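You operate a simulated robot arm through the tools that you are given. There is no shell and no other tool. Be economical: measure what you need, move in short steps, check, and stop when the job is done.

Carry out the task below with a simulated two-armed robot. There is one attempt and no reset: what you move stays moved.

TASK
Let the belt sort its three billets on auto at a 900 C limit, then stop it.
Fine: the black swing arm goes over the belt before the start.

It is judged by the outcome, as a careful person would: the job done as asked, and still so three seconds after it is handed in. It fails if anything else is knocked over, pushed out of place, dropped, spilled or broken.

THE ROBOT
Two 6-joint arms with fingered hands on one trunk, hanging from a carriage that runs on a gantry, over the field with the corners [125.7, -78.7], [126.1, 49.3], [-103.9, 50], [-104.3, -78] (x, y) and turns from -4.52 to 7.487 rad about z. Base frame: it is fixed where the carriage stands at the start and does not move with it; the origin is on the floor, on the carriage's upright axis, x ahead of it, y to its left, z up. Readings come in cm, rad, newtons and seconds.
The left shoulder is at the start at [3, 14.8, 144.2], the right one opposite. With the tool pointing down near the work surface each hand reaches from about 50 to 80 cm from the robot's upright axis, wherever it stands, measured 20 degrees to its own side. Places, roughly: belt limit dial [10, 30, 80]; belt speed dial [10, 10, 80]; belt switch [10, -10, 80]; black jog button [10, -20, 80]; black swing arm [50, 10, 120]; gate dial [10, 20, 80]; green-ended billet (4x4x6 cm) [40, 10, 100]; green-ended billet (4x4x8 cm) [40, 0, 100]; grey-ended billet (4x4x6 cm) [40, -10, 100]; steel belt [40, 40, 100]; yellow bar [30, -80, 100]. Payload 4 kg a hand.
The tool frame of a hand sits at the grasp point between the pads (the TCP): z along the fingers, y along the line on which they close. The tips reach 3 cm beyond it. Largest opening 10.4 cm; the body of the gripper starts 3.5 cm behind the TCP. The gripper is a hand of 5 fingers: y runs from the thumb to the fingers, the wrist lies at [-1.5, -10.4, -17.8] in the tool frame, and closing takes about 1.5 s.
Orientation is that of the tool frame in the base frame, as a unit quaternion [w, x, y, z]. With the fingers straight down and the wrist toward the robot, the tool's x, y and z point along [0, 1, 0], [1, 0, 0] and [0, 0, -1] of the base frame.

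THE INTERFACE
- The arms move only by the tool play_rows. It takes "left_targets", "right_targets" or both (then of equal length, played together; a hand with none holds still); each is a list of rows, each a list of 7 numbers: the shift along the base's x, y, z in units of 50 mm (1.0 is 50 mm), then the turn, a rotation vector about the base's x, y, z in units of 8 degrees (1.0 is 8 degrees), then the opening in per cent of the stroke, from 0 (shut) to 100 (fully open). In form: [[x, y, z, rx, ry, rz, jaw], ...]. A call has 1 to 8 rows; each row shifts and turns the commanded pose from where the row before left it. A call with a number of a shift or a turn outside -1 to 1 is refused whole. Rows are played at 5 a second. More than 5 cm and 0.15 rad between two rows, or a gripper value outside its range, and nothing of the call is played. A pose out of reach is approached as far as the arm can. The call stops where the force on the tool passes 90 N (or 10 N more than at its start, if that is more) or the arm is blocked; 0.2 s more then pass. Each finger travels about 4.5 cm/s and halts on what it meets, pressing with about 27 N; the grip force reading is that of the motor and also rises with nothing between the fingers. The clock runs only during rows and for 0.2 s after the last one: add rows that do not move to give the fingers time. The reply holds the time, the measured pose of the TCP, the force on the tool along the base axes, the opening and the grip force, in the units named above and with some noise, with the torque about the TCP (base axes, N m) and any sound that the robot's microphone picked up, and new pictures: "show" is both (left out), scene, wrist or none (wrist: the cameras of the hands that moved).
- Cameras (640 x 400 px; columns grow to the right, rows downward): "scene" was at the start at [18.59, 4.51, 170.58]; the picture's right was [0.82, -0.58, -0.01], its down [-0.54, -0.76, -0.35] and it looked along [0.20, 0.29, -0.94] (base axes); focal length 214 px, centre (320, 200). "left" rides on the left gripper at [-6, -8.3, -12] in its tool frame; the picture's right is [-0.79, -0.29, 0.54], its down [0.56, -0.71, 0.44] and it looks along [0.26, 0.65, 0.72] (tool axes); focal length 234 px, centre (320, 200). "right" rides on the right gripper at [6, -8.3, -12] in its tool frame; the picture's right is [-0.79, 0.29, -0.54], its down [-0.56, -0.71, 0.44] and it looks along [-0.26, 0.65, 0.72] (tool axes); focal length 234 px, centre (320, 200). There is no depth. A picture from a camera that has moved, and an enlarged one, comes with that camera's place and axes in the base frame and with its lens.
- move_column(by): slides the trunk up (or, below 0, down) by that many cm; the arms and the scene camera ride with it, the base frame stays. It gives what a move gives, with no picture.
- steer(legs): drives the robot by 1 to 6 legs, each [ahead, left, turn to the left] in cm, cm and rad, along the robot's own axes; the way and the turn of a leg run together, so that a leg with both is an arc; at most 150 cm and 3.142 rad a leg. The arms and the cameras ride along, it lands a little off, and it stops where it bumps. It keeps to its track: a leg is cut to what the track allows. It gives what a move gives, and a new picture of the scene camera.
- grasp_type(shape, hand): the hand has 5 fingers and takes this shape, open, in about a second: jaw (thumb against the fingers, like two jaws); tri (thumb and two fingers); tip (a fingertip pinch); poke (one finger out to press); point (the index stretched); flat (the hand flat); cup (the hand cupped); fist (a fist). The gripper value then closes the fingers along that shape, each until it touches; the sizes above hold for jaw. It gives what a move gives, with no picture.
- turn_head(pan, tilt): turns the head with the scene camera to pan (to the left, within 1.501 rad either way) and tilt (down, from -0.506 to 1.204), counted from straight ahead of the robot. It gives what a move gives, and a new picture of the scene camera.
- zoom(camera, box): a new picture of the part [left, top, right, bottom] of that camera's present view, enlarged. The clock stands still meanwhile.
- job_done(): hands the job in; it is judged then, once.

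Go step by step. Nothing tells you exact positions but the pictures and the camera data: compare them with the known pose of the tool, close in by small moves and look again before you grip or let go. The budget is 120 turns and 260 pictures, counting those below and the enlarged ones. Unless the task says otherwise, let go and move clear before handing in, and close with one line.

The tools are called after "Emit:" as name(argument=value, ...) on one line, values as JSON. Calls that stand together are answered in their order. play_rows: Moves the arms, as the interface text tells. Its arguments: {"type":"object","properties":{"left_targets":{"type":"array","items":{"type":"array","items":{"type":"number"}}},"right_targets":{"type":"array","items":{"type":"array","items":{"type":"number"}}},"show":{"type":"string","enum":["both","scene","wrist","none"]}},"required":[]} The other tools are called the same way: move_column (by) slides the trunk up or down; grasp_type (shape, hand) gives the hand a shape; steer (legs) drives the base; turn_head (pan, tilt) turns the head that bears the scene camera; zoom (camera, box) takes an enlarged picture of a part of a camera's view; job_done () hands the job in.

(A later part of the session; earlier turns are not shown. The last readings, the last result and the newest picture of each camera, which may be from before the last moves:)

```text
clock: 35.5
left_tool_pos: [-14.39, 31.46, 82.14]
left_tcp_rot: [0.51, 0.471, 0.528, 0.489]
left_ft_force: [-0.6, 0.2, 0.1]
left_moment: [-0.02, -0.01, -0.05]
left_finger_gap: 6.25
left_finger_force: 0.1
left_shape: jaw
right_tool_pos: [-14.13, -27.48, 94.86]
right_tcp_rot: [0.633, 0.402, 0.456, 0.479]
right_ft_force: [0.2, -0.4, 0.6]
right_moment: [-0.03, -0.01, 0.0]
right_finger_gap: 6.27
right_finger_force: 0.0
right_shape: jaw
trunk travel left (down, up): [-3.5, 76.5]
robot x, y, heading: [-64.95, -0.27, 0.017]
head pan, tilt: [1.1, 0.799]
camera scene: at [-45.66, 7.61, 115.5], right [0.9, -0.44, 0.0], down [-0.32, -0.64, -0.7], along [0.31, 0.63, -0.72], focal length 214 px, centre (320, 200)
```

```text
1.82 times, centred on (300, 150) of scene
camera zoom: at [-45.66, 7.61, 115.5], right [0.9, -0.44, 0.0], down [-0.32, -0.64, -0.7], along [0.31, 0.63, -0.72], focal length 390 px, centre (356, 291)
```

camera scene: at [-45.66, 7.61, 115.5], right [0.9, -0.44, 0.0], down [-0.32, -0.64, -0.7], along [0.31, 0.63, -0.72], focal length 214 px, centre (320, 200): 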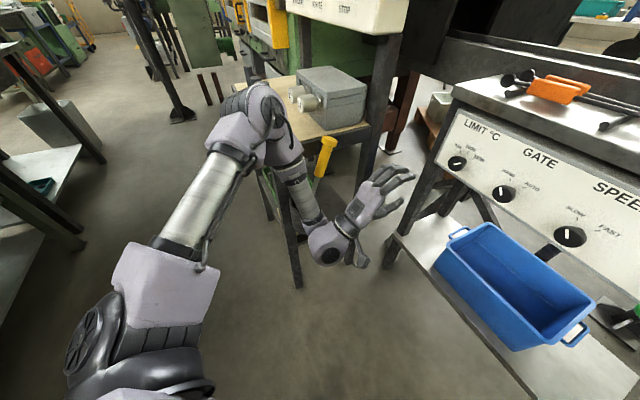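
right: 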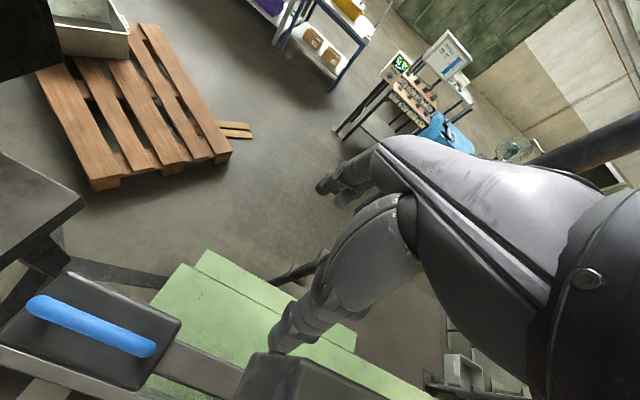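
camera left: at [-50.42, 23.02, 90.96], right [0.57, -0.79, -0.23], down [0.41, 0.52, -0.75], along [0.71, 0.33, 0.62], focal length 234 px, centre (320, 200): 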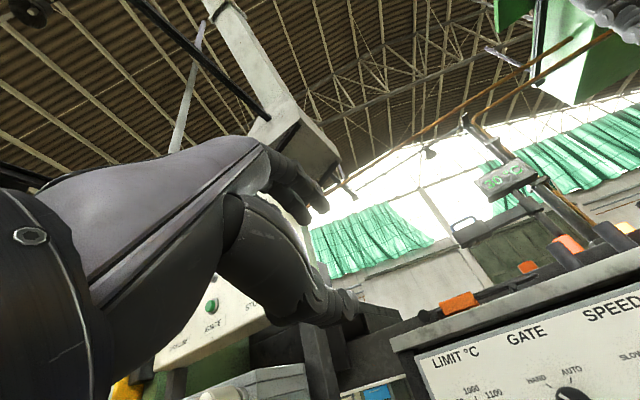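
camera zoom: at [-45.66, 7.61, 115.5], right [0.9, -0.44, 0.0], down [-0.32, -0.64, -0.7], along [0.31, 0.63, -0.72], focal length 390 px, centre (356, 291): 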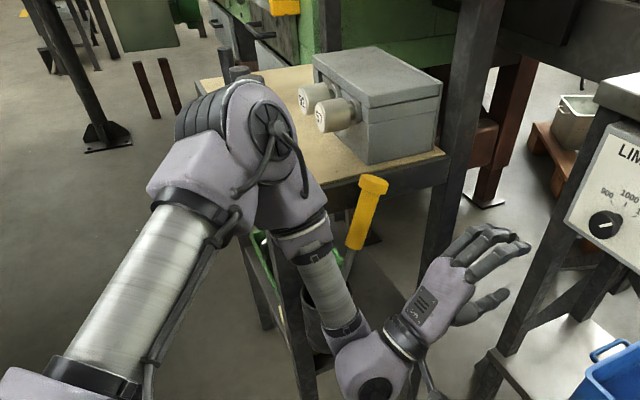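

The forearm met the yellow-handled tool by the bench but it still stands in place. I'll back away and re-pose the left arm in the straight, elbow-down posture that worked for the right arm.

Emit:
steer(legs=[[-30, 0, 0]])

Emit:
play_rows(left_targets=[[0, 0, 0, 0, 1, 0, 60], [0, 0, 0, 0, 1, 0, 60], [0, 0, 0, 0, 1, 0, 60], [0, 0, 0, 0, 1, 0, 60], [0, 0, 0, 0, 1, 0, 60], [0, 0, 0, 0, 1, 0, 60], [0, 0, 0, 0, 1, 0, 60], [0, 0, 0, 0, 1, 0, 60]], show="none")

Emit:
play_rows(left_targets=[[0.6, -0.4, 0, 0, 1, 0, 60], [0.6, -0.4, 0, 0, 1, 0, 60], [0.6, -0.6, 0, 0, 1, 0, 60], [0.6, -0.6, 0, 0, 0, 0, 60], [0.6, -0.6, 0, 0, 0, 0, 60], [0.6, -0.6, 0, 0, 0, 0, 60], [0.6, -0.6, 0, 0, 0, 0, 60]], show="scene")

```text
clock: 37.5
left_tool_pos: [-44.11, 30.67, 82.14]
left_tcp_rot: [0.51, 0.473, 0.527, 0.489]
left_ft_force: [0.5, 0.0, 0.2]
left_moment: [0.01, -0.01, 0.03]
left_finger_gap: 6.25
left_finger_force: 0.1
left_shape: jaw
right_tool_pos: [-43.81, -28.05, 94.98]
right_tcp_rot: [0.635, 0.402, 0.455, 0.478]
right_ft_force: [0.7, -0.6, -1.0]
right_moment: [0.02, -0.01, 0.0]
right_finger_gap: 6.28
right_finger_force: 0.1
right_shape: jaw
trunk travel left (down, up): [-3.5, 76.5]
robot x, y, heading: [-94.85, -0.35, 0.017]
head pan, tilt: [1.1, 0.799]
camera scene: at [-75.28, 7.15, 115.5], right [0.9, -0.44, 0.0], down [-0.32, -0.64, -0.7], along [0.31, 0.63, -0.72], focal length 214 px, centre (320, 200)
```

scene: 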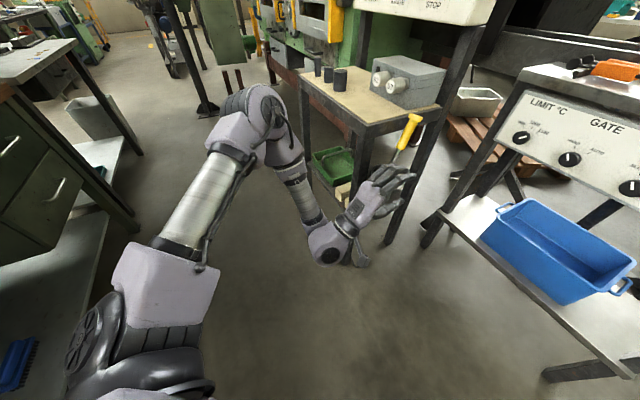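

```text
clock: 39.3
left_tool_pos: [-43.95, 30.71, 82.24]
left_tcp_rot: [0.153, 0.66, 0.718, 0.163]
left_ft_force: [0.1, 1.1, 0.2]
left_moment: [0.01, 0.0, -0.06]
left_finger_gap: 6.24
left_finger_force: 0.3
left_shape: jaw
right_tool_pos: [-43.86, -28.23, 94.83]
right_tcp_rot: [0.635, 0.402, 0.455, 0.477]
right_ft_force: [0.0, -0.8, 1.1]
right_moment: [0.01, -0.04, 0.0]
right_finger_gap: 6.23
right_finger_force: 0.0
right_shape: jaw
trunk travel left (down, up): [-3.5, 76.5]
robot x, y, heading: [-95.1, -0.28, 0.011]
head pan, tilt: [1.1, 0.799]
```

```text
clock: 40.9
left_tool_pos: [-40.59, 32.12, 73.96]
left_tcp_rot: [0.002, 0.679, 0.734, 0.023]
left_ft_force: [0.1, 0.4, -0.7]
left_moment: [0.0, 0.02, 0.04]
left_finger_gap: 6.26
left_finger_force: 0.0
left_shape: jaw
left hand out of reach, approached as far as the arm can: row 2, 3, 4, 5, 6, 7
right_tool_pos: [-43.83, -28.04, 94.88]
right_tcp_rot: [0.634, 0.401, 0.456, 0.479]
right_ft_force: [0.0, 0.2, 0.4]
right_moment: [0.02, 0.0, 0.0]
right_finger_gap: 6.26
right_finger_force: 0.1
right_shape: jaw
trunk travel left (down, up): [-3.5, 76.5]
robot x, y, heading: [-94.62, -0.42, 0.01]
head pan, tilt: [1.1, 0.799]
camera scene: at [-75.33, 7.13, 115.49], right [0.9, -0.44, 0.0], down [-0.32, -0.64, -0.7], along [0.31, 0.63, -0.72], focal length 214 px, centre (320, 200)
```

scene: 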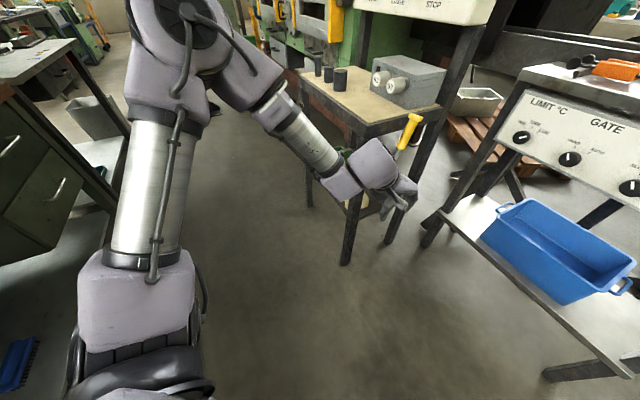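

Emit:
play_rows(left_targets=[[0, 0, -0.8, 0, 0, 0, 60], [0, 0, -0.8, 0, 0, 0, 60], [0, 0, -0.8, 0, 0, 0, 60], [0, 0, -0.8, 0, 0, 0, 60], [0, 0, -0.8, 0, 0, 0, 60]], show="none")

Emit:
play_rows(left_targets=[[0, -0.9, 0, 0, 0, 0, 60], [0, -0.9, 0, 0, 0, 0, 60], [0, -0.9, 0, 0, 0, 0, 60], [0.9, 0, 0, 0, 0, 0, 60], [0.9, 0, 0, 0, 0, 0, 60], [0.9, 0, 0, 0, 0, 0, 60]], show="none")

```text
clock: 42.1
left_tool_pos: [-40.53, 32.12, 53.91]
left_tcp_rot: [0.002, 0.679, 0.734, 0.023]
left_ft_force: [0.0, -0.3, -0.3]
left_moment: [-0.03, 0.0, 0.02]
left_finger_gap: 6.25
left_finger_force: 0.1
left_shape: jaw
right_tool_pos: [-43.87, -28.21, 94.74]
right_tcp_rot: [0.635, 0.403, 0.455, 0.477]
right_ft_force: [-0.6, 0.7, 0.5]
right_moment: [-0.02, 0.02, -0.07]
right_finger_gap: 6.25
right_finger_force: 0.1
right_shape: jaw
trunk travel left (down, up): [-3.5, 76.5]
robot x, y, heading: [-94.39, -0.07, 0.012]
head pan, tilt: [1.1, 0.799]
```

```text
clock: 43.5
left_tool_pos: [-37.41, 33.55, 57.65]
left_tcp_rot: [0.001, 0.679, 0.734, 0.022]
left_ft_force: [-0.3, -0.1, -0.1]
left_moment: [-0.02, -0.02, 0.03]
left_finger_gap: 6.22
left_finger_force: 0.0
left_shape: jaw
left hand out of reach, approached as far as the arm can: row 1, 2, 3, 4, 5, 6
right_tool_pos: [-43.82, -28.09, 94.91]
right_tcp_rot: [0.634, 0.402, 0.456, 0.478]
right_ft_force: [0.3, 0.1, -0.8]
right_moment: [0.0, 0.0, -0.03]
right_finger_gap: 6.27
right_finger_force: 0.1
right_shape: jaw
trunk travel left (down, up): [-3.5, 76.5]
robot x, y, heading: [-95.01, -0.14, 0.014]
head pan, tilt: [1.1, 0.799]
```

Emit:
play_rows(left_targets=[[0, 0, 0, 0, 0, 1, 60], [0, 0, 0, 0, 0, 1, 60], [0, -0.8, 0, 0, 0, 0, 60], [0, -0.8, 0, 0, 0, 0, 60], [0, -0.8, 0, 0, 0, 0, 60]], show="none")

Emit:
play_rows(left_targets=[[0, 0, 0, 0, 0, -1, 60], [0, 0, 0, 0, 0, -1, 60], [0, 0, 0, 0, 0, -1, 60], [0, 0, 0, 0, 0, -1, 60], [0, -0.8, 0, 0, 0, 0, 60], [0, -0.8, 0, 0, 0, 0, 60], [0, -0.8, 0, 0, 0, 0, 60]], show="scene")

```text
clock: 44.7
left_tool_pos: [-44.36, 31.93, 59.08]
left_tcp_rot: [-0.001, 0.57, 0.821, 0.023]
left_ft_force: [-0.1, 0.1, 0.0]
left_moment: [-0.01, 0.0, -0.01]
left_finger_gap: 6.25
left_finger_force: 0.0
left_shape: jaw
left hand out of reach, approached as far as the arm can: row 1, 2, 3, 4, 5
right_tool_pos: [-43.86, -28.16, 94.79]
right_tcp_rot: [0.635, 0.403, 0.455, 0.477]
right_ft_force: [0.3, -0.5, -0.1]
right_moment: [0.05, -0.02, -0.01]
right_finger_gap: 6.25
right_finger_force: 0.0
right_shape: jaw
trunk travel left (down, up): [-3.5, 76.5]
robot x, y, heading: [-94.69, -0.2, 0.013]
head pan, tilt: [1.1, 0.799]
```

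```text
clock: 46.3
left_tool_pos: [-46.8, 24.23, 59.72]
left_tcp_rot: [0.004, 0.775, 0.632, 0.023]
left_ft_force: [-0.3, 0.4, 0.3]
left_moment: [0.01, -0.01, 0.0]
left_finger_gap: 6.24
left_finger_force: 0.1
left_shape: jaw
left hand out of reach, approached as far as the arm can: row 6, 7
right_tool_pos: [-44.03, -27.98, 94.74]
right_tcp_rot: [0.634, 0.402, 0.456, 0.478]
right_ft_force: [0.0, -0.8, 0.3]
right_moment: [0.01, 0.01, -0.02]
right_finger_gap: 6.24
right_finger_force: 0.0
right_shape: jaw
trunk travel left (down, up): [-3.5, 76.5]
robot x, y, heading: [-94.49, -0.78, 0.017]
head pan, tilt: [1.1, 0.799]
camera scene: at [-75.44, 7.26, 115.48], right [0.9, -0.44, 0.0], down [-0.32, -0.64, -0.7], along [0.31, 0.63, -0.72], focal length 214 px, centre (320, 200)
```

scene: 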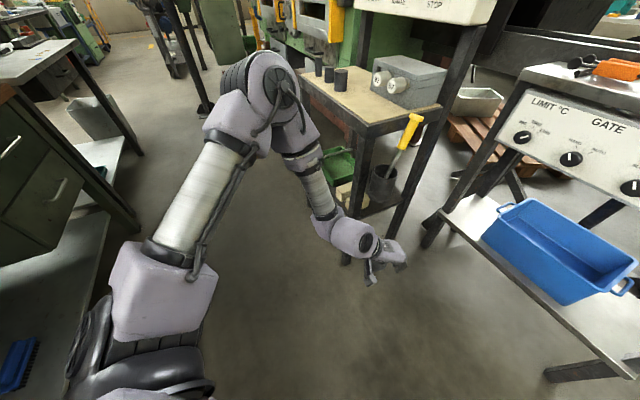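

Turning the hand yaw inward frees the arm, so I'll approach with the robot itself turned left and standing further right. Drive there now.

Emit:
steer(legs=[[28, -38, 0], [0, 0, 0.6]])

```text
clock: 50.8
left_tool_pos: [-39.74, 9.14, 59.93]
left_tcp_rot: [-0.003, 0.558, 0.83, 0.023]
left_ft_force: [-0.3, -0.3, 0.0]
left_moment: [0.04, 0.01, 0.03]
left_finger_gap: 6.25
left_finger_force: 0.0
left_shape: jaw
right_tool_pos: [-8.35, -32.72, 94.89]
right_tcp_rot: [0.468, 0.253, 0.553, 0.642]
right_ft_force: [-0.9, -0.1, -0.2]
right_moment: [-0.02, 0.01, -0.01]
right_finger_gap: 6.27
right_finger_force: 0.0
right_shape: jaw
trunk travel left (down, up): [-3.5, 76.5]
robot x, y, heading: [-66.1, -38.11, 0.601]
head pan, tilt: [1.1, 0.799]
camera scene: at [-54.05, -20.87, 115.49], right [0.99, 0.13, 0.0], down [0.09, -0.71, -0.7], along [-0.09, 0.69, -0.72], focal length 214 px, centre (320, 200)
```

scene: 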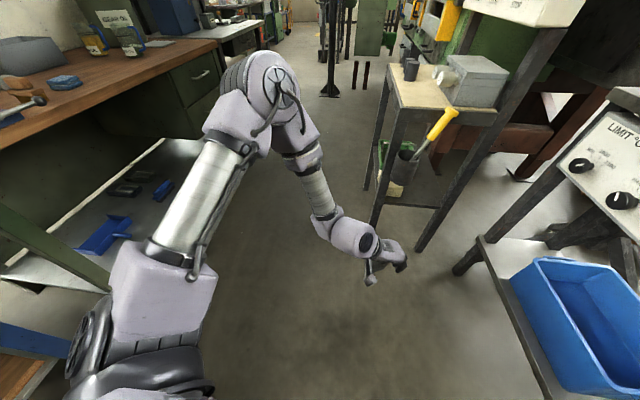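

Emit:
play_rows(left_targets=[[0, 0, 0.5, 0, 0, -0.95, 60], [0, 0, 0.5, 0, 0, -0.95, 60], [0, 0, 0.5, 0, 0, -0.9, 60], [0, 0, 0.5, 0, -1, 0, 60], [0, 0, 0.5, 0, -1, 0, 60], [0, 0, 0.5, 0, -1, 0, 60], [0, 0, 0.5, 0, -1, 0, 60], [0, 0, 0.5, 0, -1, 0, 60]], show="none")

Emit:
play_rows(left_targets=[[0, 0, 0.5, 0, -1, 0, 60], [0, 0, 0, 0, -1, 0, 60], [0, 0, 0, 0, -1, 0, 60], [0, 0, 0, 0, -1, 0, 60], [0, 0, 0, 0, -1, 0, 60], [0, 0, 0, 0, -1, 0, 60], [0, 0, 0, 0, -0.25, 0, 60]], show="scene")

```text
clock: 52.6
left_tool_pos: [-41.35, 9.82, 78.57]
left_tcp_rot: [0.244, 0.658, 0.662, 0.264]
left_ft_force: [0.1, -0.4, 0.5]
left_moment: [-0.03, 0.01, -0.01]
left_finger_gap: 6.24
left_finger_force: 0.0
left_shape: jaw
left hand out of reach, approached as far as the arm can: row 3, 4, 7
right_tool_pos: [-8.27, -32.76, 94.8]
right_tcp_rot: [0.469, 0.253, 0.552, 0.641]
right_ft_force: [0.0, 0.3, 0.0]
right_moment: [-0.01, 0.0, -0.02]
right_finger_gap: 6.25
right_finger_force: 0.0
right_shape: jaw
trunk travel left (down, up): [-3.5, 76.5]
robot x, y, heading: [-65.86, -38.15, 0.599]
head pan, tilt: [1.1, 0.799]
```

```text
clock: 54.2
left_tool_pos: [-41.46, 10.04, 81.09]
left_tcp_rot: [0.501, 0.485, 0.496, 0.517]
left_ft_force: [-0.6, -1.0, 0.0]
left_moment: [0.0, 0.03, -0.01]
left_finger_gap: 6.26
left_finger_force: 0.1
left_shape: jaw
right_tool_pos: [-8.31, -32.82, 94.82]
right_tcp_rot: [0.469, 0.253, 0.552, 0.641]
right_ft_force: [-0.2, -0.1, 0.3]
right_moment: [0.01, -0.06, -0.03]
right_finger_gap: 6.26
right_finger_force: 0.0
right_shape: jaw
trunk travel left (down, up): [-3.5, 76.5]
robot x, y, heading: [-66.05, -38.19, 0.606]
head pan, tilt: [1.1, 0.799]
camera scene: at [-54.07, -20.84, 115.49], right [0.99, 0.13, 0.0], down [0.09, -0.71, -0.7], along [-0.09, 0.69, -0.72], focal length 214 px, centre (320, 200)
```

scene: 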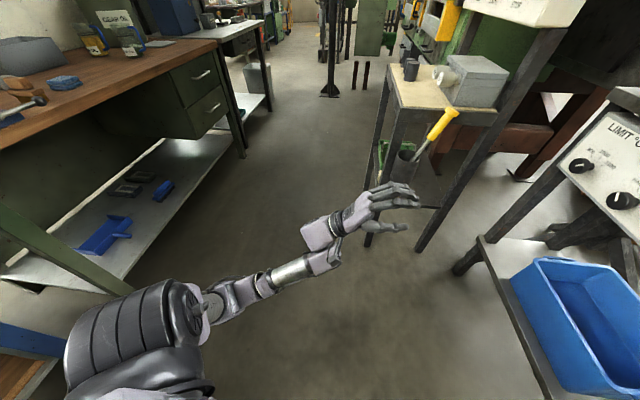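

The left arm is now elbow-down and compact with the hand pointing at the panel. Extend it along +x and test roll range.

Emit:
play_rows(left_targets=[[0.9, 0, 0, 0, 0, 0, 60], [0.9, 0, 0, 0, 0, 0, 60], [0.9, 0, 0, 0, 0, 0, 60], [0.9, 0, 0, 0, 0, 0, 60], [0.3, 0, 0, 0, 0, 0, 60]], show="none")

Emit:
play_rows(left_targets=[[0, 0, 0, 1, 0, 0, 60], [0, 0, 0, 1, 0, 0, 60], [0, 0, 0, 1, 0, 0, 60], [0, 0, 0, 1, 0, 0, 60], [0, 0, 0, 1, 0, 0, 60], [0, 0, 0, 1, 0, 0, 60]], show="none")

```text
clock: 55.4
left_tool_pos: [-21.8, 10.13, 80.87]
left_tcp_rot: [0.501, 0.485, 0.497, 0.517]
left_ft_force: [-0.8, -0.1, 0.2]
left_moment: [-0.01, 0.01, 0.0]
left_finger_gap: 6.26
left_finger_force: 0.0
left_shape: jaw
right_tool_pos: [-8.54, -32.73, 94.93]
right_tcp_rot: [0.469, 0.252, 0.552, 0.642]
right_ft_force: [0.6, 0.0, -0.8]
right_moment: [-0.01, 0.01, 0.0]
right_finger_gap: 6.24
right_finger_force: 0.1
right_shape: jaw
trunk travel left (down, up): [-3.5, 76.5]
robot x, y, heading: [-66.07, -37.9, 0.6]
head pan, tilt: [1.1, 0.799]
```

```text
clock: 56.8
left_tool_pos: [-21.84, 10.14, 80.9]
left_tcp_rot: [0.26, 0.647, 0.242, 0.675]
left_ft_force: [1.2, -0.2, 0.3]
left_moment: [0.01, 0.03, 0.03]
left_finger_gap: 6.24
left_finger_force: 0.0
left_shape: jaw
right_tool_pos: [-8.25, -32.53, 94.84]
right_tcp_rot: [0.469, 0.252, 0.552, 0.642]
right_ft_force: [-0.2, 0.3, -0.2]
right_moment: [-0.01, 0.02, -0.04]
right_finger_gap: 6.26
right_finger_force: 0.1
right_shape: jaw
trunk travel left (down, up): [-3.5, 76.5]
robot x, y, heading: [-66.22, -37.76, 0.605]
head pan, tilt: [1.1, 0.799]
```

Emit:
play_rows(right_targets=[[-0.9, 0, 0, 0, 0, 0, 60], [-0.9, 0, 0, 0, 0, 0, 60], [-0.9, 0, 0, 0, 0, 0, 60], [-0.7, -0.6, 0, 0, 0, 0, 60], [-0.7, -0.6, 0, 0, 0, 0, 60], [-0.7, -0.6, 0, 0, 0, 0, 60]], show="none")

```text
clock: 58.2
left_tool_pos: [-21.71, 9.74, 80.93]
left_tcp_rot: [0.261, 0.646, 0.245, 0.674]
left_ft_force: [-0.8, -0.4, -0.3]
left_moment: [-0.03, 0.02, 0.05]
left_finger_gap: 6.22
left_finger_force: 0.2
left_shape: jaw
right_tool_pos: [-20.94, -40.83, 92.93]
right_tcp_rot: [0.467, 0.253, 0.551, 0.643]
right_ft_force: [-0.5, 1.0, 1.0]
right_moment: [-0.05, 0.03, -0.02]
right_finger_gap: 6.23
right_finger_force: 0.1
right_shape: jaw
right hand out of reach, approached as far as the arm can: row 2, 3, 5, 6
trunk travel left (down, up): [-3.5, 76.5]
robot x, y, heading: [-66.1, -37.91, 0.602]
head pan, tilt: [1.1, 0.799]
```

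Emit:
steer(legs=[[28.1, 9.4, 0]])

Emit:
turn_head(pan=0.0, tilt=0.7)

Emit:
zoom(camera="left", box=[0, 0, 640, 400])

```text
clock: 60.2
left_tool_pos: [-4.42, 33.57, 80.92]
left_tcp_rot: [0.261, 0.646, 0.245, 0.674]
left_ft_force: [-0.3, -0.2, -0.4]
left_moment: [0.01, 0.0, 0.0]
left_finger_gap: 6.24
left_finger_force: 0.0
left_shape: jaw
right_tool_pos: [-3.41, -16.88, 92.81]
right_tcp_rot: [0.469, 0.252, 0.552, 0.642]
right_ft_force: [1.3, -0.7, 0.4]
right_moment: [-0.03, 0.01, -0.01]
right_finger_gap: 6.24
right_finger_force: 0.2
right_shape: jaw
trunk travel left (down, up): [-3.5, 76.5]
robot x, y, heading: [-48.73, -14.36, 0.605]
head pan, tilt: [1.1, 0.799]
camera scene: at [-36.58, 2.63, 115.47], right [0.99, 0.13, 0.0], down [0.09, -0.71, -0.7], along [-0.09, 0.69, -0.72], focal length 214 px, centre (320, 200)
```

scene: 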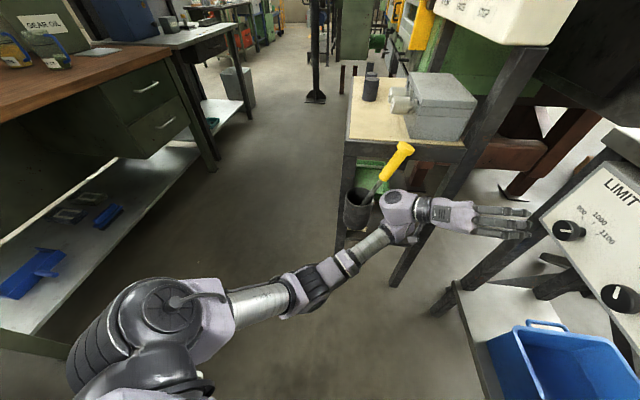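

```text
clock: 61.5
left_tool_pos: [-4.44, 33.64, 80.89]
left_tcp_rot: [0.26, 0.646, 0.244, 0.675]
left_ft_force: [1.2, -0.2, -0.3]
left_moment: [0.01, -0.01, -0.01]
left_finger_gap: 6.26
left_finger_force: 0.0
left_shape: jaw
right_tool_pos: [-3.41, -16.72, 92.87]
right_tcp_rot: [0.468, 0.252, 0.552, 0.642]
right_ft_force: [-0.3, -0.2, -0.3]
right_moment: [0.01, 0.03, -0.01]
right_finger_gap: 6.24
right_finger_force: 0.0
right_shape: jaw
trunk travel left (down, up): [-3.5, 76.5]
robot x, y, heading: [-48.7, -14.55, 0.603]
head pan, tilt: [0.0, 0.7]
camera scene: at [-28.48, -0.47, 116.32], right [0.57, -0.82, 0.0], down [-0.53, -0.37, -0.76], along [0.63, 0.43, -0.64], focal length 214 px, centre (320, 200)
```

scene: 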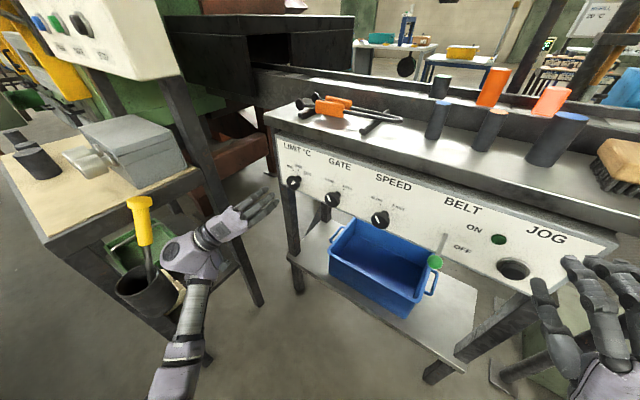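

```text
1.00 times, centred on (320, 200) of left (not enlarged: the box is as wide or as high as the picture)
camera zoom: at [-15.92, 35.87, 70.5], right [0.58, -0.31, -0.76], down [0.44, 0.9, -0.03], along [0.69, -0.32, 0.65], focal length 234 px, centre (320, 200)
```

zoom: 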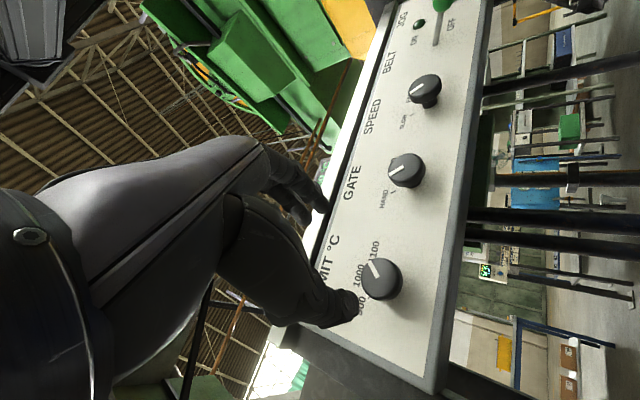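

The wrist camera puts the limit knob face at about [7.5,33.7,80.8], in line with the hand. I'll advance straight on to it.

Emit:
play_rows(left_targets=[[0.5, 0, 0, 0, 0, 0, 75], [0.5, 0, 0, 0, 0, 0, 75], [0.5, 0, 0, 0, 0, 0, 75], [0.4, 0, 0, 0, 0, 0, 75]], show="wrist")

Emit:
zoom(camera="scene", box=[220, 130, 380, 230])

```text
clock: 62.5
left_tool_pos: [5.36, 33.68, 81.14]
left_tcp_rot: [0.259, 0.646, 0.244, 0.675]
left_ft_force: [-0.3, -0.3, 0.4]
left_moment: [-0.02, 0.01, 0.01]
left_finger_gap: 7.77
left_finger_force: 0.0
left_shape: jaw
right_tool_pos: [-3.29, -16.72, 92.92]
right_tcp_rot: [0.469, 0.251, 0.552, 0.643]
right_ft_force: [0.2, -0.9, 1.2]
right_moment: [0.02, -0.01, -0.01]
right_finger_gap: 6.24
right_finger_force: 0.1
right_shape: jaw
trunk travel left (down, up): [-3.5, 76.5]
robot x, y, heading: [-48.45, -15.04, 0.608]
head pan, tilt: [0.0, 0.7]
camera left: at [-6.23, 35.94, 70.61], right [0.58, -0.31, -0.76], down [0.44, 0.9, -0.03], along [0.69, -0.32, 0.65], focal length 234 px, centre (320, 200)
```

left: 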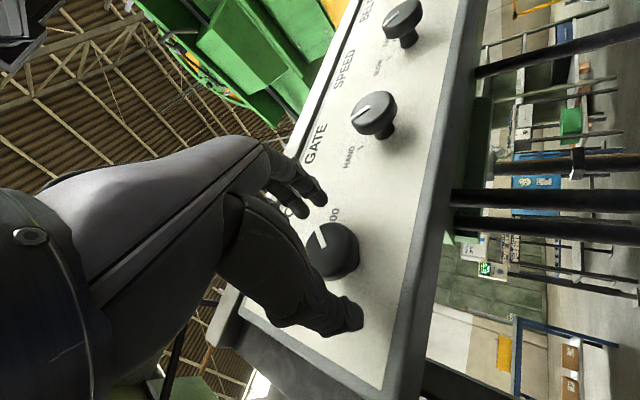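

```text
4.00 times, centred on (300, 180) of scene
camera zoom: at [-28.4, -0.48, 116.33], right [0.57, -0.82, 0.0], down [-0.53, -0.37, -0.77], along [0.63, 0.43, -0.64], focal length 858 px, centre (400, 280)
```

zoom: 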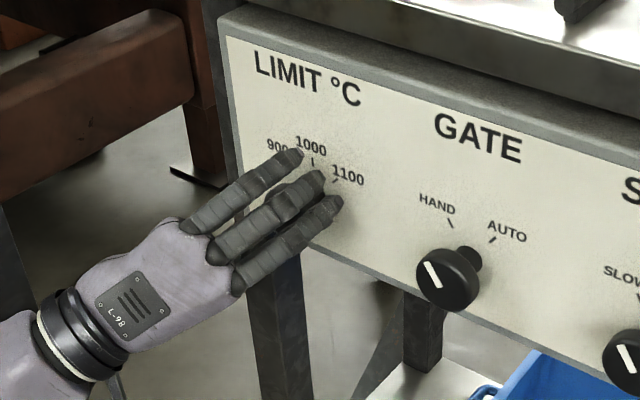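

Emit:
play_rows(left_targets=[[0.4, 0, 0, 0, 0, 0, 75], [0, 0, 0, 0, 0, 0, 40], [0, 0, 0, 0, 0, 0, 20], [0, 0, 0, 0, 0, 0, 0], [0, 0, 0, 0, 0, 0, 0], [0, 0, 0, 0, 0, 0, 0], [0, 0, 0, 0, 0, 0, 0], [0, 0, 0, 0, 0, 0, 0]], show="wrist")

```text
clock: 64.3
left_tool_pos: [7.44, 33.74, 80.94]
left_tcp_rot: [0.259, 0.647, 0.244, 0.675]
left_ft_force: [11.5, 5.3, -8.5]
left_moment: [0.04, 0.13, 0.03]
left_finger_gap: 2.84
left_finger_force: 27.0
left_shape: jaw
right_tool_pos: [-3.16, -16.86, 92.96]
right_tcp_rot: [0.469, 0.25, 0.552, 0.643]
right_ft_force: [0.1, 0.7, 0.6]
right_moment: [-0.02, -0.03, 0.0]
right_finger_gap: 6.24
right_finger_force: 0.1
right_shape: jaw
trunk travel left (down, up): [-3.5, 76.5]
robot x, y, heading: [-48.6, -14.58, 0.604]
head pan, tilt: [0.0, 0.7]
camera left: at [-4.18, 35.99, 70.58], right [0.58, -0.31, -0.76], down [0.44, 0.9, -0.03], along [0.69, -0.31, 0.65], focal length 234 px, centre (320, 200)
```

left: 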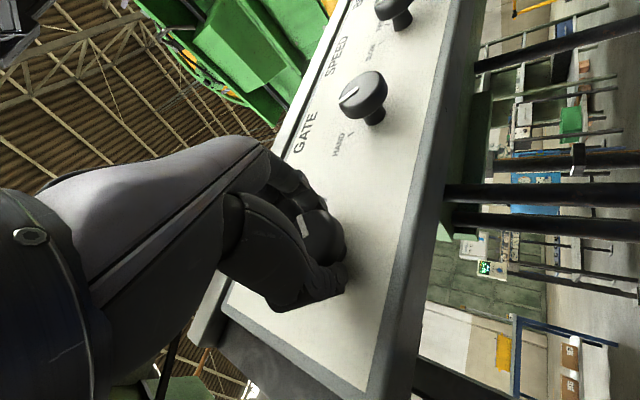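

The knob is gripped; now turn it counter-clockwise (seen from the front).

Emit:
play_rows(left_targets=[[0, 0, 0, -1, 0, 0, 0], [0, 0, 0, -1, 0, 0, 0], [0, 0, 0, -1, 0, 0, 0], [0, 0, 0, -1, 0, 0, 0], [0, 0, 0, -1, 0, 0, 0], [0, 0, 0, -1, 0, 0, 0]], show="wrist")

```text
clock: 65.8
left_tool_pos: [7.32, 33.58, 81.16]
left_tcp_rot: [0.501, 0.484, 0.498, 0.516]
left_ft_force: [14.3, 5.2, -14.3]
left_moment: [0.01, 0.18, 0.01]
left_finger_gap: 2.75
left_finger_force: 26.4
left_shape: jaw
right_tool_pos: [-3.26, -16.85, 92.94]
right_tcp_rot: [0.469, 0.252, 0.552, 0.642]
right_ft_force: [0.0, -0.5, -0.2]
right_moment: [-0.02, 0.03, -0.01]
right_finger_gap: 6.25
right_finger_force: 0.1
right_shape: jaw
trunk travel left (down, up): [-3.5, 76.5]
robot x, y, heading: [-48.7, -14.62, 0.603]
head pan, tilt: [0.0, 0.7]
camera left: at [-4.16, 27.11, 72.4], right [0.58, -0.77, -0.27], down [0.44, 0.57, -0.69], along [0.69, 0.28, 0.67], focal length 234 px, centre (320, 200)
```

left: 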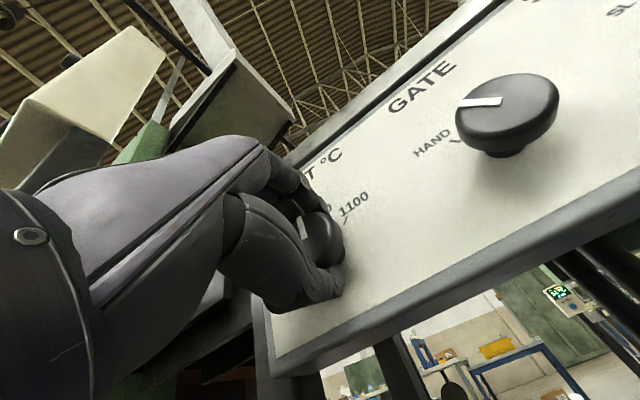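

Emit:
play_rows(left_targets=[[0, 0, 0, -1, 0, 0, 0], [0, 0, 0, -1, 0, 0, 0], [0, 0, 0, -1, 0, 0, 0], [0, 0, 0, -1, 0, 0, 0], [0, 0, 0, -0.8, 0, 0, 0]], show="wrist")

```text
clock: 67.0
left_tool_pos: [7.42, 33.57, 81.16]
left_tcp_rot: [0.633, 0.292, 0.64, 0.323]
left_ft_force: [15.1, -2.2, -7.6]
left_moment: [-0.03, 0.16, -0.13]
left_finger_gap: 2.77
left_finger_force: 26.7
left_shape: jaw
right_tool_pos: [-3.25, -16.94, 92.94]
right_tcp_rot: [0.469, 0.251, 0.552, 0.642]
right_ft_force: [0.0, -0.1, -0.6]
right_moment: [0.0, 0.0, 0.01]
right_finger_gap: 6.23
right_finger_force: 0.0
right_shape: jaw
trunk travel left (down, up): [-3.5, 76.5]
robot x, y, heading: [-48.51, -14.66, 0.6]
head pan, tilt: [0.0, 0.7]
camera left: at [-4.15, 23.03, 78.27], right [0.57, -0.77, 0.27], down [0.45, 0.02, -0.9], along [0.69, 0.63, 0.35], focal length 234 px, centre (320, 200)
```

left: 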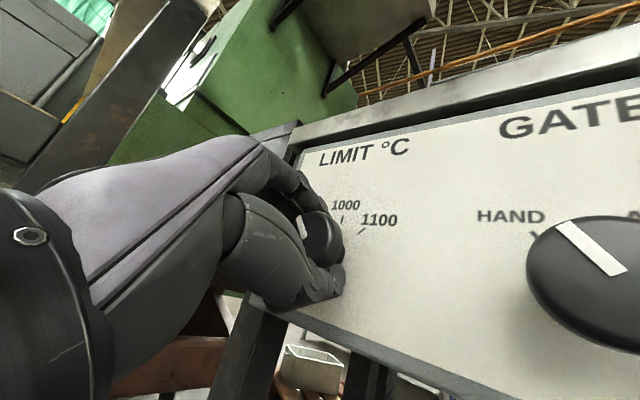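

Release, back off and read the dial.

Emit:
play_rows(left_targets=[[0, 0, 0, 0, 0, 0, 75], [0, 0, 0, 0, 0, 0, 75], [0, 0, 0, 0, 0, 0, 75], [0, 0, 0, 0, 0, 0, 75], [-0.6, 0, 0, 0, 0, 0, 75], [-0.8, 0, 0, 0, 0, 0, 75], [-0.8, 0, 0, 0, 0, 0, 75]], show="wrist")

Emit:
zoom(camera="scene", box=[260, 130, 420, 230])

```text
clock: 68.5
left_tool_pos: [-4.25, 34.07, 81.22]
left_tcp_rot: [0.631, 0.294, 0.64, 0.325]
left_ft_force: [-0.2, -0.1, -0.3]
left_moment: [0.01, 0.0, 0.02]
left_finger_gap: 7.78
left_finger_force: 0.0
left_shape: jaw
right_tool_pos: [-3.55, -16.69, 92.76]
right_tcp_rot: [0.468, 0.252, 0.552, 0.642]
right_ft_force: [-1.0, 0.5, 0.1]
right_moment: [0.01, 0.02, -0.01]
right_finger_gap: 6.27
right_finger_force: 0.1
right_shape: jaw
trunk travel left (down, up): [-3.5, 76.5]
robot x, y, heading: [-48.83, -14.75, 0.603]
head pan, tilt: [0.0, 0.7]
camera left: at [-15.88, 23.48, 78.31], right [0.58, -0.77, 0.26], down [0.44, 0.02, -0.9], along [0.69, 0.63, 0.36], focal length 234 px, centre (320, 200)
```

left: 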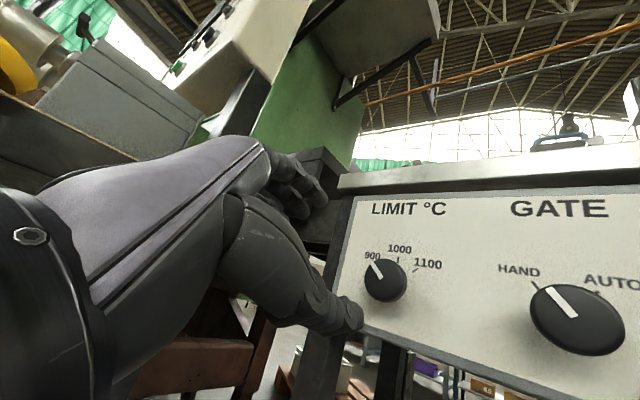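

```text
4.00 times, centred on (340, 180) of scene
camera zoom: at [-28.65, -0.42, 116.29], right [0.57, -0.82, 0.0], down [-0.53, -0.37, -0.76], along [0.63, 0.43, -0.64], focal length 858 px, centre (240, 280)
```

zoom: 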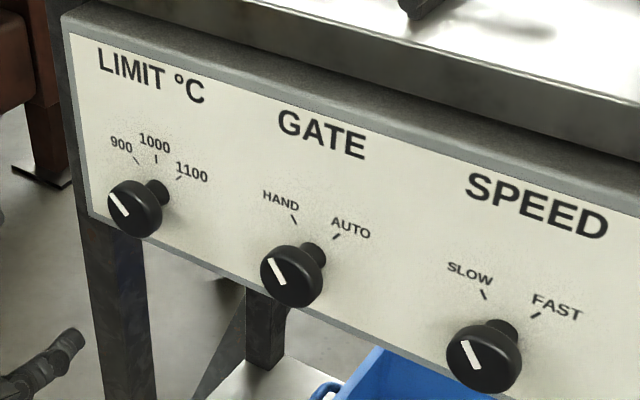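

The limit dial reads 900. Next, shift to the gate dial (y≈20.5) with the hand still rolled for a clockwise turn.

Emit:
play_rows(left_targets=[[0, -0.9, 0, 0, 0, 0, 75], [0, -0.9, 0, 0, 0, 0, 75], [0, -0.9, 0, 0, 0, 0, 75], [0, 0, 0, 0, 0, 0, 75]], show="both")

```text
clock: 69.2
left_tool_pos: [-5.98, 27.69, 79.9]
left_tcp_rot: [0.568, 0.344, 0.647, 0.374]
left_ft_force: [-0.9, 0.6, -0.8]
left_moment: [-0.01, -0.03, 0.01]
left_finger_gap: 7.79
left_finger_force: 0.0
left_shape: jaw
left hand out of reach, approached as far as the arm can: row 3
right_tool_pos: [-3.54, -16.73, 92.9]
right_tcp_rot: [0.468, 0.252, 0.552, 0.642]
right_ft_force: [0.3, -0.2, -0.7]
right_moment: [-0.01, 0.0, -0.02]
right_finger_gap: 6.24
right_finger_force: 0.1
right_shape: jaw
trunk travel left (down, up): [-3.5, 76.5]
robot x, y, heading: [-48.73, -14.34, 0.6]
head pan, tilt: [0.0, 0.7]
stopped in row 3 (left hand): the arm was blocked; the commanded pose is now the measured one
camera scene: at [-28.62, -0.43, 116.29], right [0.57, -0.82, 0.0], down [-0.53, -0.37, -0.76], along [0.63, 0.43, -0.64], focal length 214 px, centre (320, 200)
camera left: at [-17.47, 17.23, 76.55], right [0.63, -0.78, 0.08], down [0.35, 0.19, -0.92], along [0.7, 0.6, 0.39], focal length 234 px, centre (320, 200)
```

scene: 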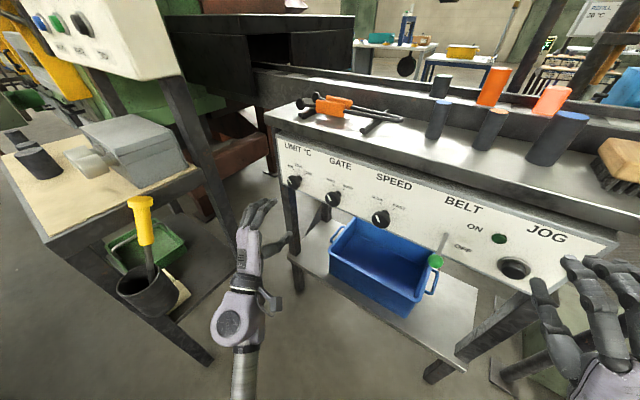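
left: 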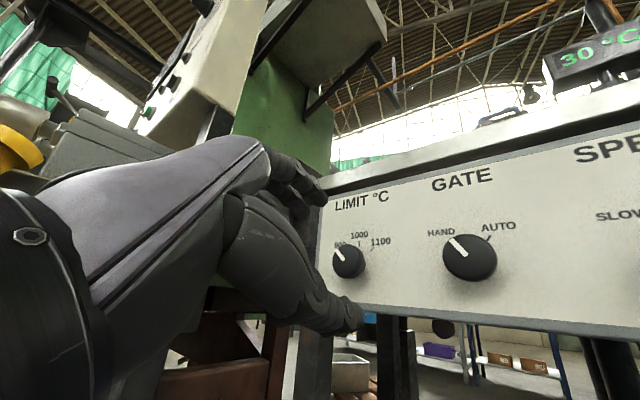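

Emit:
play_rows(left_targets=[[0, 0.6, 0.1, 0, 0, 0, 75], [0.1, 0.6, 0.1, 0, 0, 0, 75], [0.2, 0, 0, 0, -0.5, -0.65, 75], [0, 0, 0, 0, 0, 0, 75]], show="none")

Emit:
steer(legs=[[-7.6, -11, 0]])

Emit:
zoom(camera="left", box=[0, 0, 640, 400])

```text
clock: 70.2
left_tool_pos: [-4.37, 33.73, 81.19]
left_tcp_rot: [0.608, 0.359, 0.61, 0.359]
left_ft_force: [-0.7, 0.1, -1.1]
left_moment: [0.0, 0.02, -0.02]
left_finger_gap: 7.78
left_finger_force: 0.1
left_shape: jaw
right_tool_pos: [-3.41, -16.72, 92.87]
right_tcp_rot: [0.468, 0.252, 0.552, 0.642]
right_ft_force: [0.6, -0.3, 0.4]
right_moment: [0.0, 0.01, -0.01]
right_finger_gap: 6.25
right_finger_force: 0.0
right_shape: jaw
trunk travel left (down, up): [-3.5, 76.5]
robot x, y, heading: [-48.43, -14.16, 0.602]
head pan, tilt: [0.0, 0.7]
```

```text
clock: 71.5
left_tool_pos: [-3.93, 20.34, 81.18]
left_tcp_rot: [0.609, 0.361, 0.609, 0.359]
left_ft_force: [0.8, -0.1, -0.3]
left_moment: [0.0, -0.04, 0.0]
left_finger_gap: 7.78
left_finger_force: 0.0
left_shape: jaw
right_tool_pos: [-3.26, -30.09, 92.79]
right_tcp_rot: [0.469, 0.253, 0.552, 0.642]
right_ft_force: [-0.4, -0.2, -0.1]
right_moment: [-0.01, 0.02, -0.01]
right_finger_gap: 6.26
right_finger_force: 0.0
right_shape: jaw
trunk travel left (down, up): [-3.5, 76.5]
robot x, y, heading: [-48.58, -27.69, 0.599]
head pan, tilt: [0.0, 0.7]
camera scene: at [-28.24, -13.79, 116.33], right [0.57, -0.82, 0.0], down [-0.53, -0.36, -0.77], along [0.63, 0.43, -0.64], focal length 214 px, centre (320, 200)
```

scene: 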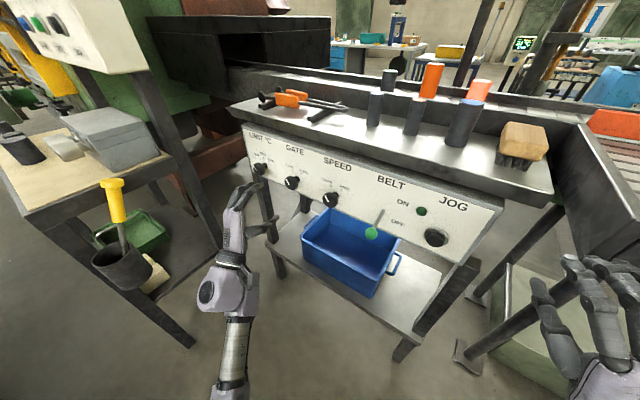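

```text
1.00 times, centred on (320, 200) of left (not enlarged: the box is as wide or as high as the picture)
camera zoom: at [-15.98, 10.93, 76.94], right [0.54, -0.83, 0.13], down [0.43, 0.15, -0.89], along [0.72, 0.54, 0.44], focal length 234 px, centre (320, 200)
```

zoom: 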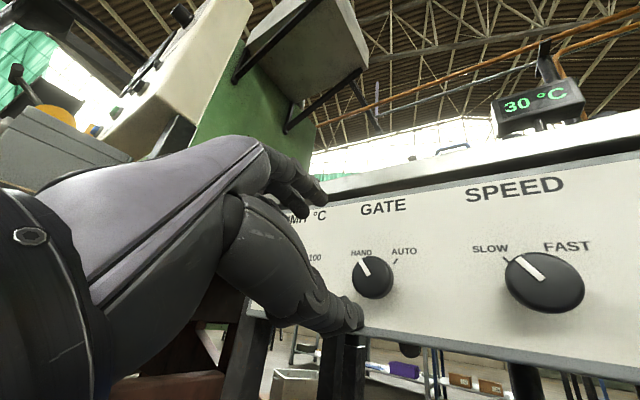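

The gate knob is at about [7.5,20.5,81], in line with the hand. Advance and grip.

Emit:
play_rows(left_targets=[[0.6, 0.03, 0, 0, 0, 0, 75], [0.6, 0, 0, 0, 0, 0, 75], [0.6, 0, 0, 0, 0, 0, 75], [0.47, 0, 0, 0, 0, 0, 75], [0, 0, 0, 0, 0, 0, 75]], show="wrist")

Emit:
play_rows(left_targets=[[0, 0, 0, 0, 0, 0, 40], [0, 0, 0, 0, 0, 0, 20], [0, 0, 0, 0, 0, 0, 0], [0, 0, 0, 0, 0, 0, 0], [0, 0, 0, 0, 0, 0, 0], [0, 0, 0, 0, 0, 0, 0], [0, 0, 0, 0, 0, 0, 0]], show="wrist")

```text
clock: 72.8
left_tool_pos: [7.28, 20.34, 81.12]
left_tcp_rot: [0.608, 0.361, 0.609, 0.359]
left_ft_force: [-0.7, 0.5, 0.0]
left_moment: [0.01, 0.02, 0.04]
left_finger_gap: 7.8
left_finger_force: 0.2
left_shape: jaw
right_tool_pos: [-3.15, -30.43, 92.88]
right_tcp_rot: [0.469, 0.253, 0.552, 0.641]
right_ft_force: [-0.7, -0.2, -0.8]
right_moment: [0.01, -0.01, -0.02]
right_finger_gap: 6.22
right_finger_force: 0.1
right_shape: jaw
trunk travel left (down, up): [-3.5, 76.5]
robot x, y, heading: [-48.53, -28.04, 0.602]
head pan, tilt: [0.0, 0.7]
camera left: at [-4.77, 10.91, 76.95], right [0.54, -0.83, 0.13], down [0.43, 0.15, -0.89], along [0.72, 0.54, 0.44], focal length 234 px, centre (320, 200)
```

left: 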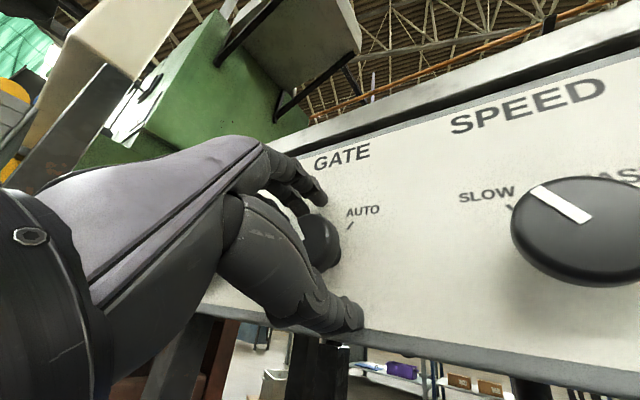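

```text
clock: 74.3
left_tool_pos: [7.52, 20.16, 81.14]
left_tcp_rot: [0.608, 0.36, 0.61, 0.358]
left_ft_force: [9.0, -3.1, -5.9]
left_moment: [0.01, 0.07, -0.07]
left_finger_gap: 2.6
left_finger_force: 27.2
left_shape: jaw
right_tool_pos: [-3.0, -30.36, 92.91]
right_tcp_rot: [0.469, 0.251, 0.552, 0.642]
right_ft_force: [0.3, 0.6, 0.1]
right_moment: [0.02, -0.02, -0.03]
right_finger_gap: 6.24
right_finger_force: 0.1
right_shape: jaw
trunk travel left (down, up): [-3.5, 76.5]
robot x, y, heading: [-48.83, -27.73, 0.602]
head pan, tilt: [0.0, 0.7]
camera left: at [-4.54, 10.81, 76.92], right [0.54, -0.83, 0.13], down [0.43, 0.15, -0.89], along [0.72, 0.54, 0.44], focal length 234 px, centre (320, 200)
```

left: 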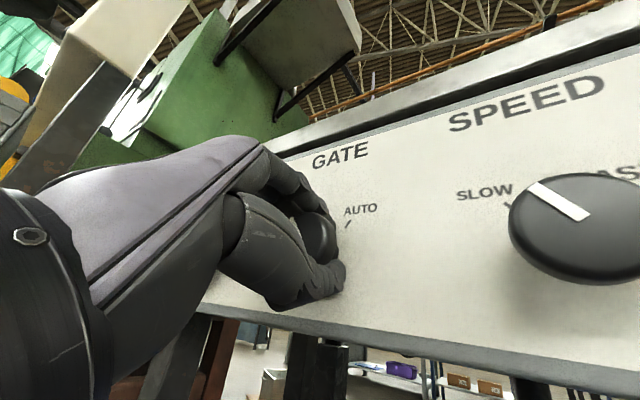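

Gripped. Turn clockwise about 85 degrees.

Emit:
play_rows(left_targets=[[0, 0, 0, 1, 0, 0, 0], [0, 0, 0, 1, 0, 0, 0], [0, 0, 0, 1, 0, 0, 0], [0, 0, 0, 1, 0, 0, 0], [0, 0, 0, 1, 0, 0, 0], [0, 0, 0, 1, 0, 0, 0]], show="none")

Emit:
play_rows(left_targets=[[0, 0, 0, 1, 0, 0, 0], [0, 0, 0, 1, 0, 0, 0], [0, 0, 0, 1, 0, 0, 0], [0, 0, 0, 1, 0, 0, 0], [0, 0, 0, 0.8, 0, 0, 0]], show="wrist")

Emit:
play_rows(left_targets=[[0, 0, 0, 0, 0, 0, 75], [0, 0, 0, 0, 0, 0, 75], [0, 0, 0, 0, 0, 0, 75], [0, 0, 0, 0, 0, 0, 75], [-0.6, 0, 0, 0, 0, 0, 75], [-0.8, 0, 0, 0, 0, 0, 75], [-0.8, 0, 0, 0, 0, 0, 75]], show="wrist")

Emit:
zoom(camera="scene", box=[230, 110, 390, 230])

```text
clock: 75.8
left_tool_pos: [7.57, 20.31, 81.1]
left_tcp_rot: [0.408, 0.577, 0.411, 0.575]
left_ft_force: [11.2, 5.3, -17.6]
left_moment: [-0.11, 0.31, 0.08]
left_finger_gap: 2.61
left_finger_force: 27.1
left_shape: jaw
right_tool_pos: [-3.15, -30.29, 92.9]
right_tcp_rot: [0.47, 0.252, 0.551, 0.642]
right_ft_force: [-0.1, 0.1, 0.2]
right_moment: [-0.01, 0.02, -0.02]
right_finger_gap: 6.26
right_finger_force: 0.0
right_shape: jaw
trunk travel left (down, up): [-3.5, 76.5]
robot x, y, heading: [-48.11, -27.67, 0.6]
head pan, tilt: [0.0, 0.7]
```

```text
clock: 77.0
left_tool_pos: [7.48, 20.23, 81.24]
left_tcp_rot: [0.196, 0.679, 0.199, 0.679]
left_ft_force: [14.0, 11.4, -18.1]
left_moment: [-0.34, 0.23, 0.29]
left_finger_gap: 2.6
left_finger_force: 27.5
left_shape: jaw
right_tool_pos: [-3.06, -30.16, 92.81]
right_tcp_rot: [0.469, 0.252, 0.552, 0.642]
right_ft_force: [-0.5, -0.6, 0.4]
right_moment: [0.01, -0.01, -0.02]
right_finger_gap: 6.27
right_finger_force: 0.0
right_shape: jaw
trunk travel left (down, up): [-3.5, 76.5]
robot x, y, heading: [-48.5, -27.87, 0.6]
head pan, tilt: [0.0, 0.7]
camera left: at [-4.54, 24.07, 71.73], right [0.54, -0.18, -0.82], down [0.43, 0.9, 0.09], along [0.72, -0.41, 0.56], focal length 234 px, centre (320, 200)
```

left: 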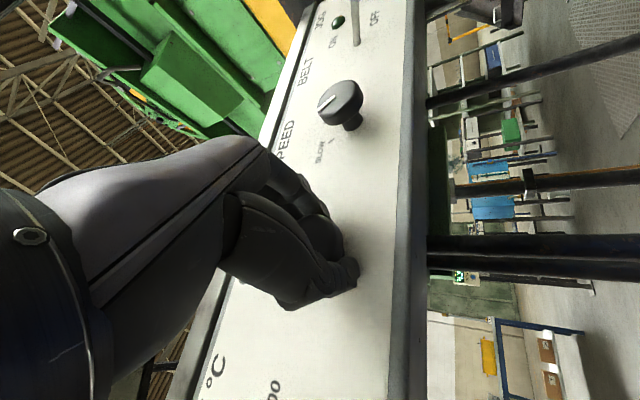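

```text
clock: 78.5
left_tool_pos: [-4.07, 20.13, 81.16]
left_tcp_rot: [0.197, 0.679, 0.198, 0.679]
left_ft_force: [-0.7, 0.1, -0.1]
left_moment: [-0.01, 0.01, -0.01]
left_finger_gap: 7.76
left_finger_force: 0.0
left_shape: jaw
right_tool_pos: [-3.4, -30.32, 92.79]
right_tcp_rot: [0.469, 0.253, 0.552, 0.642]
right_ft_force: [-0.4, 0.6, -0.1]
right_moment: [0.0, 0.0, -0.03]
right_finger_gap: 6.24
right_finger_force: 0.0
right_shape: jaw
trunk travel left (down, up): [-3.5, 76.5]
robot x, y, heading: [-48.33, -27.98, 0.601]
head pan, tilt: [0.0, 0.7]
camera left: at [-16.03, 23.89, 71.63], right [0.54, -0.18, -0.82], down [0.44, 0.9, 0.09], along [0.72, -0.41, 0.56], focal length 234 px, centre (320, 200)
```

left: 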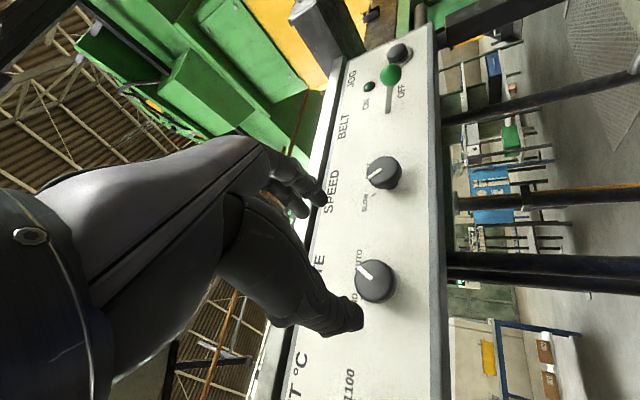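

```text
3.33 times, centred on (310, 170) of scene
camera zoom: at [-28.37, -13.91, 116.3], right [0.57, -0.82, 0.0], down [-0.53, -0.36, -0.76], along [0.63, 0.43, -0.64], focal length 715 px, centre (353, 300)
```

zoom: 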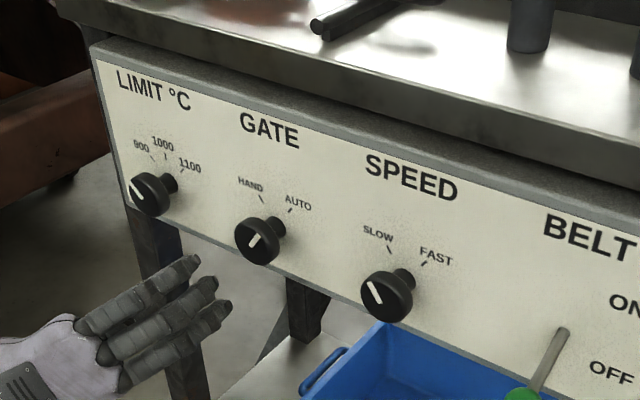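

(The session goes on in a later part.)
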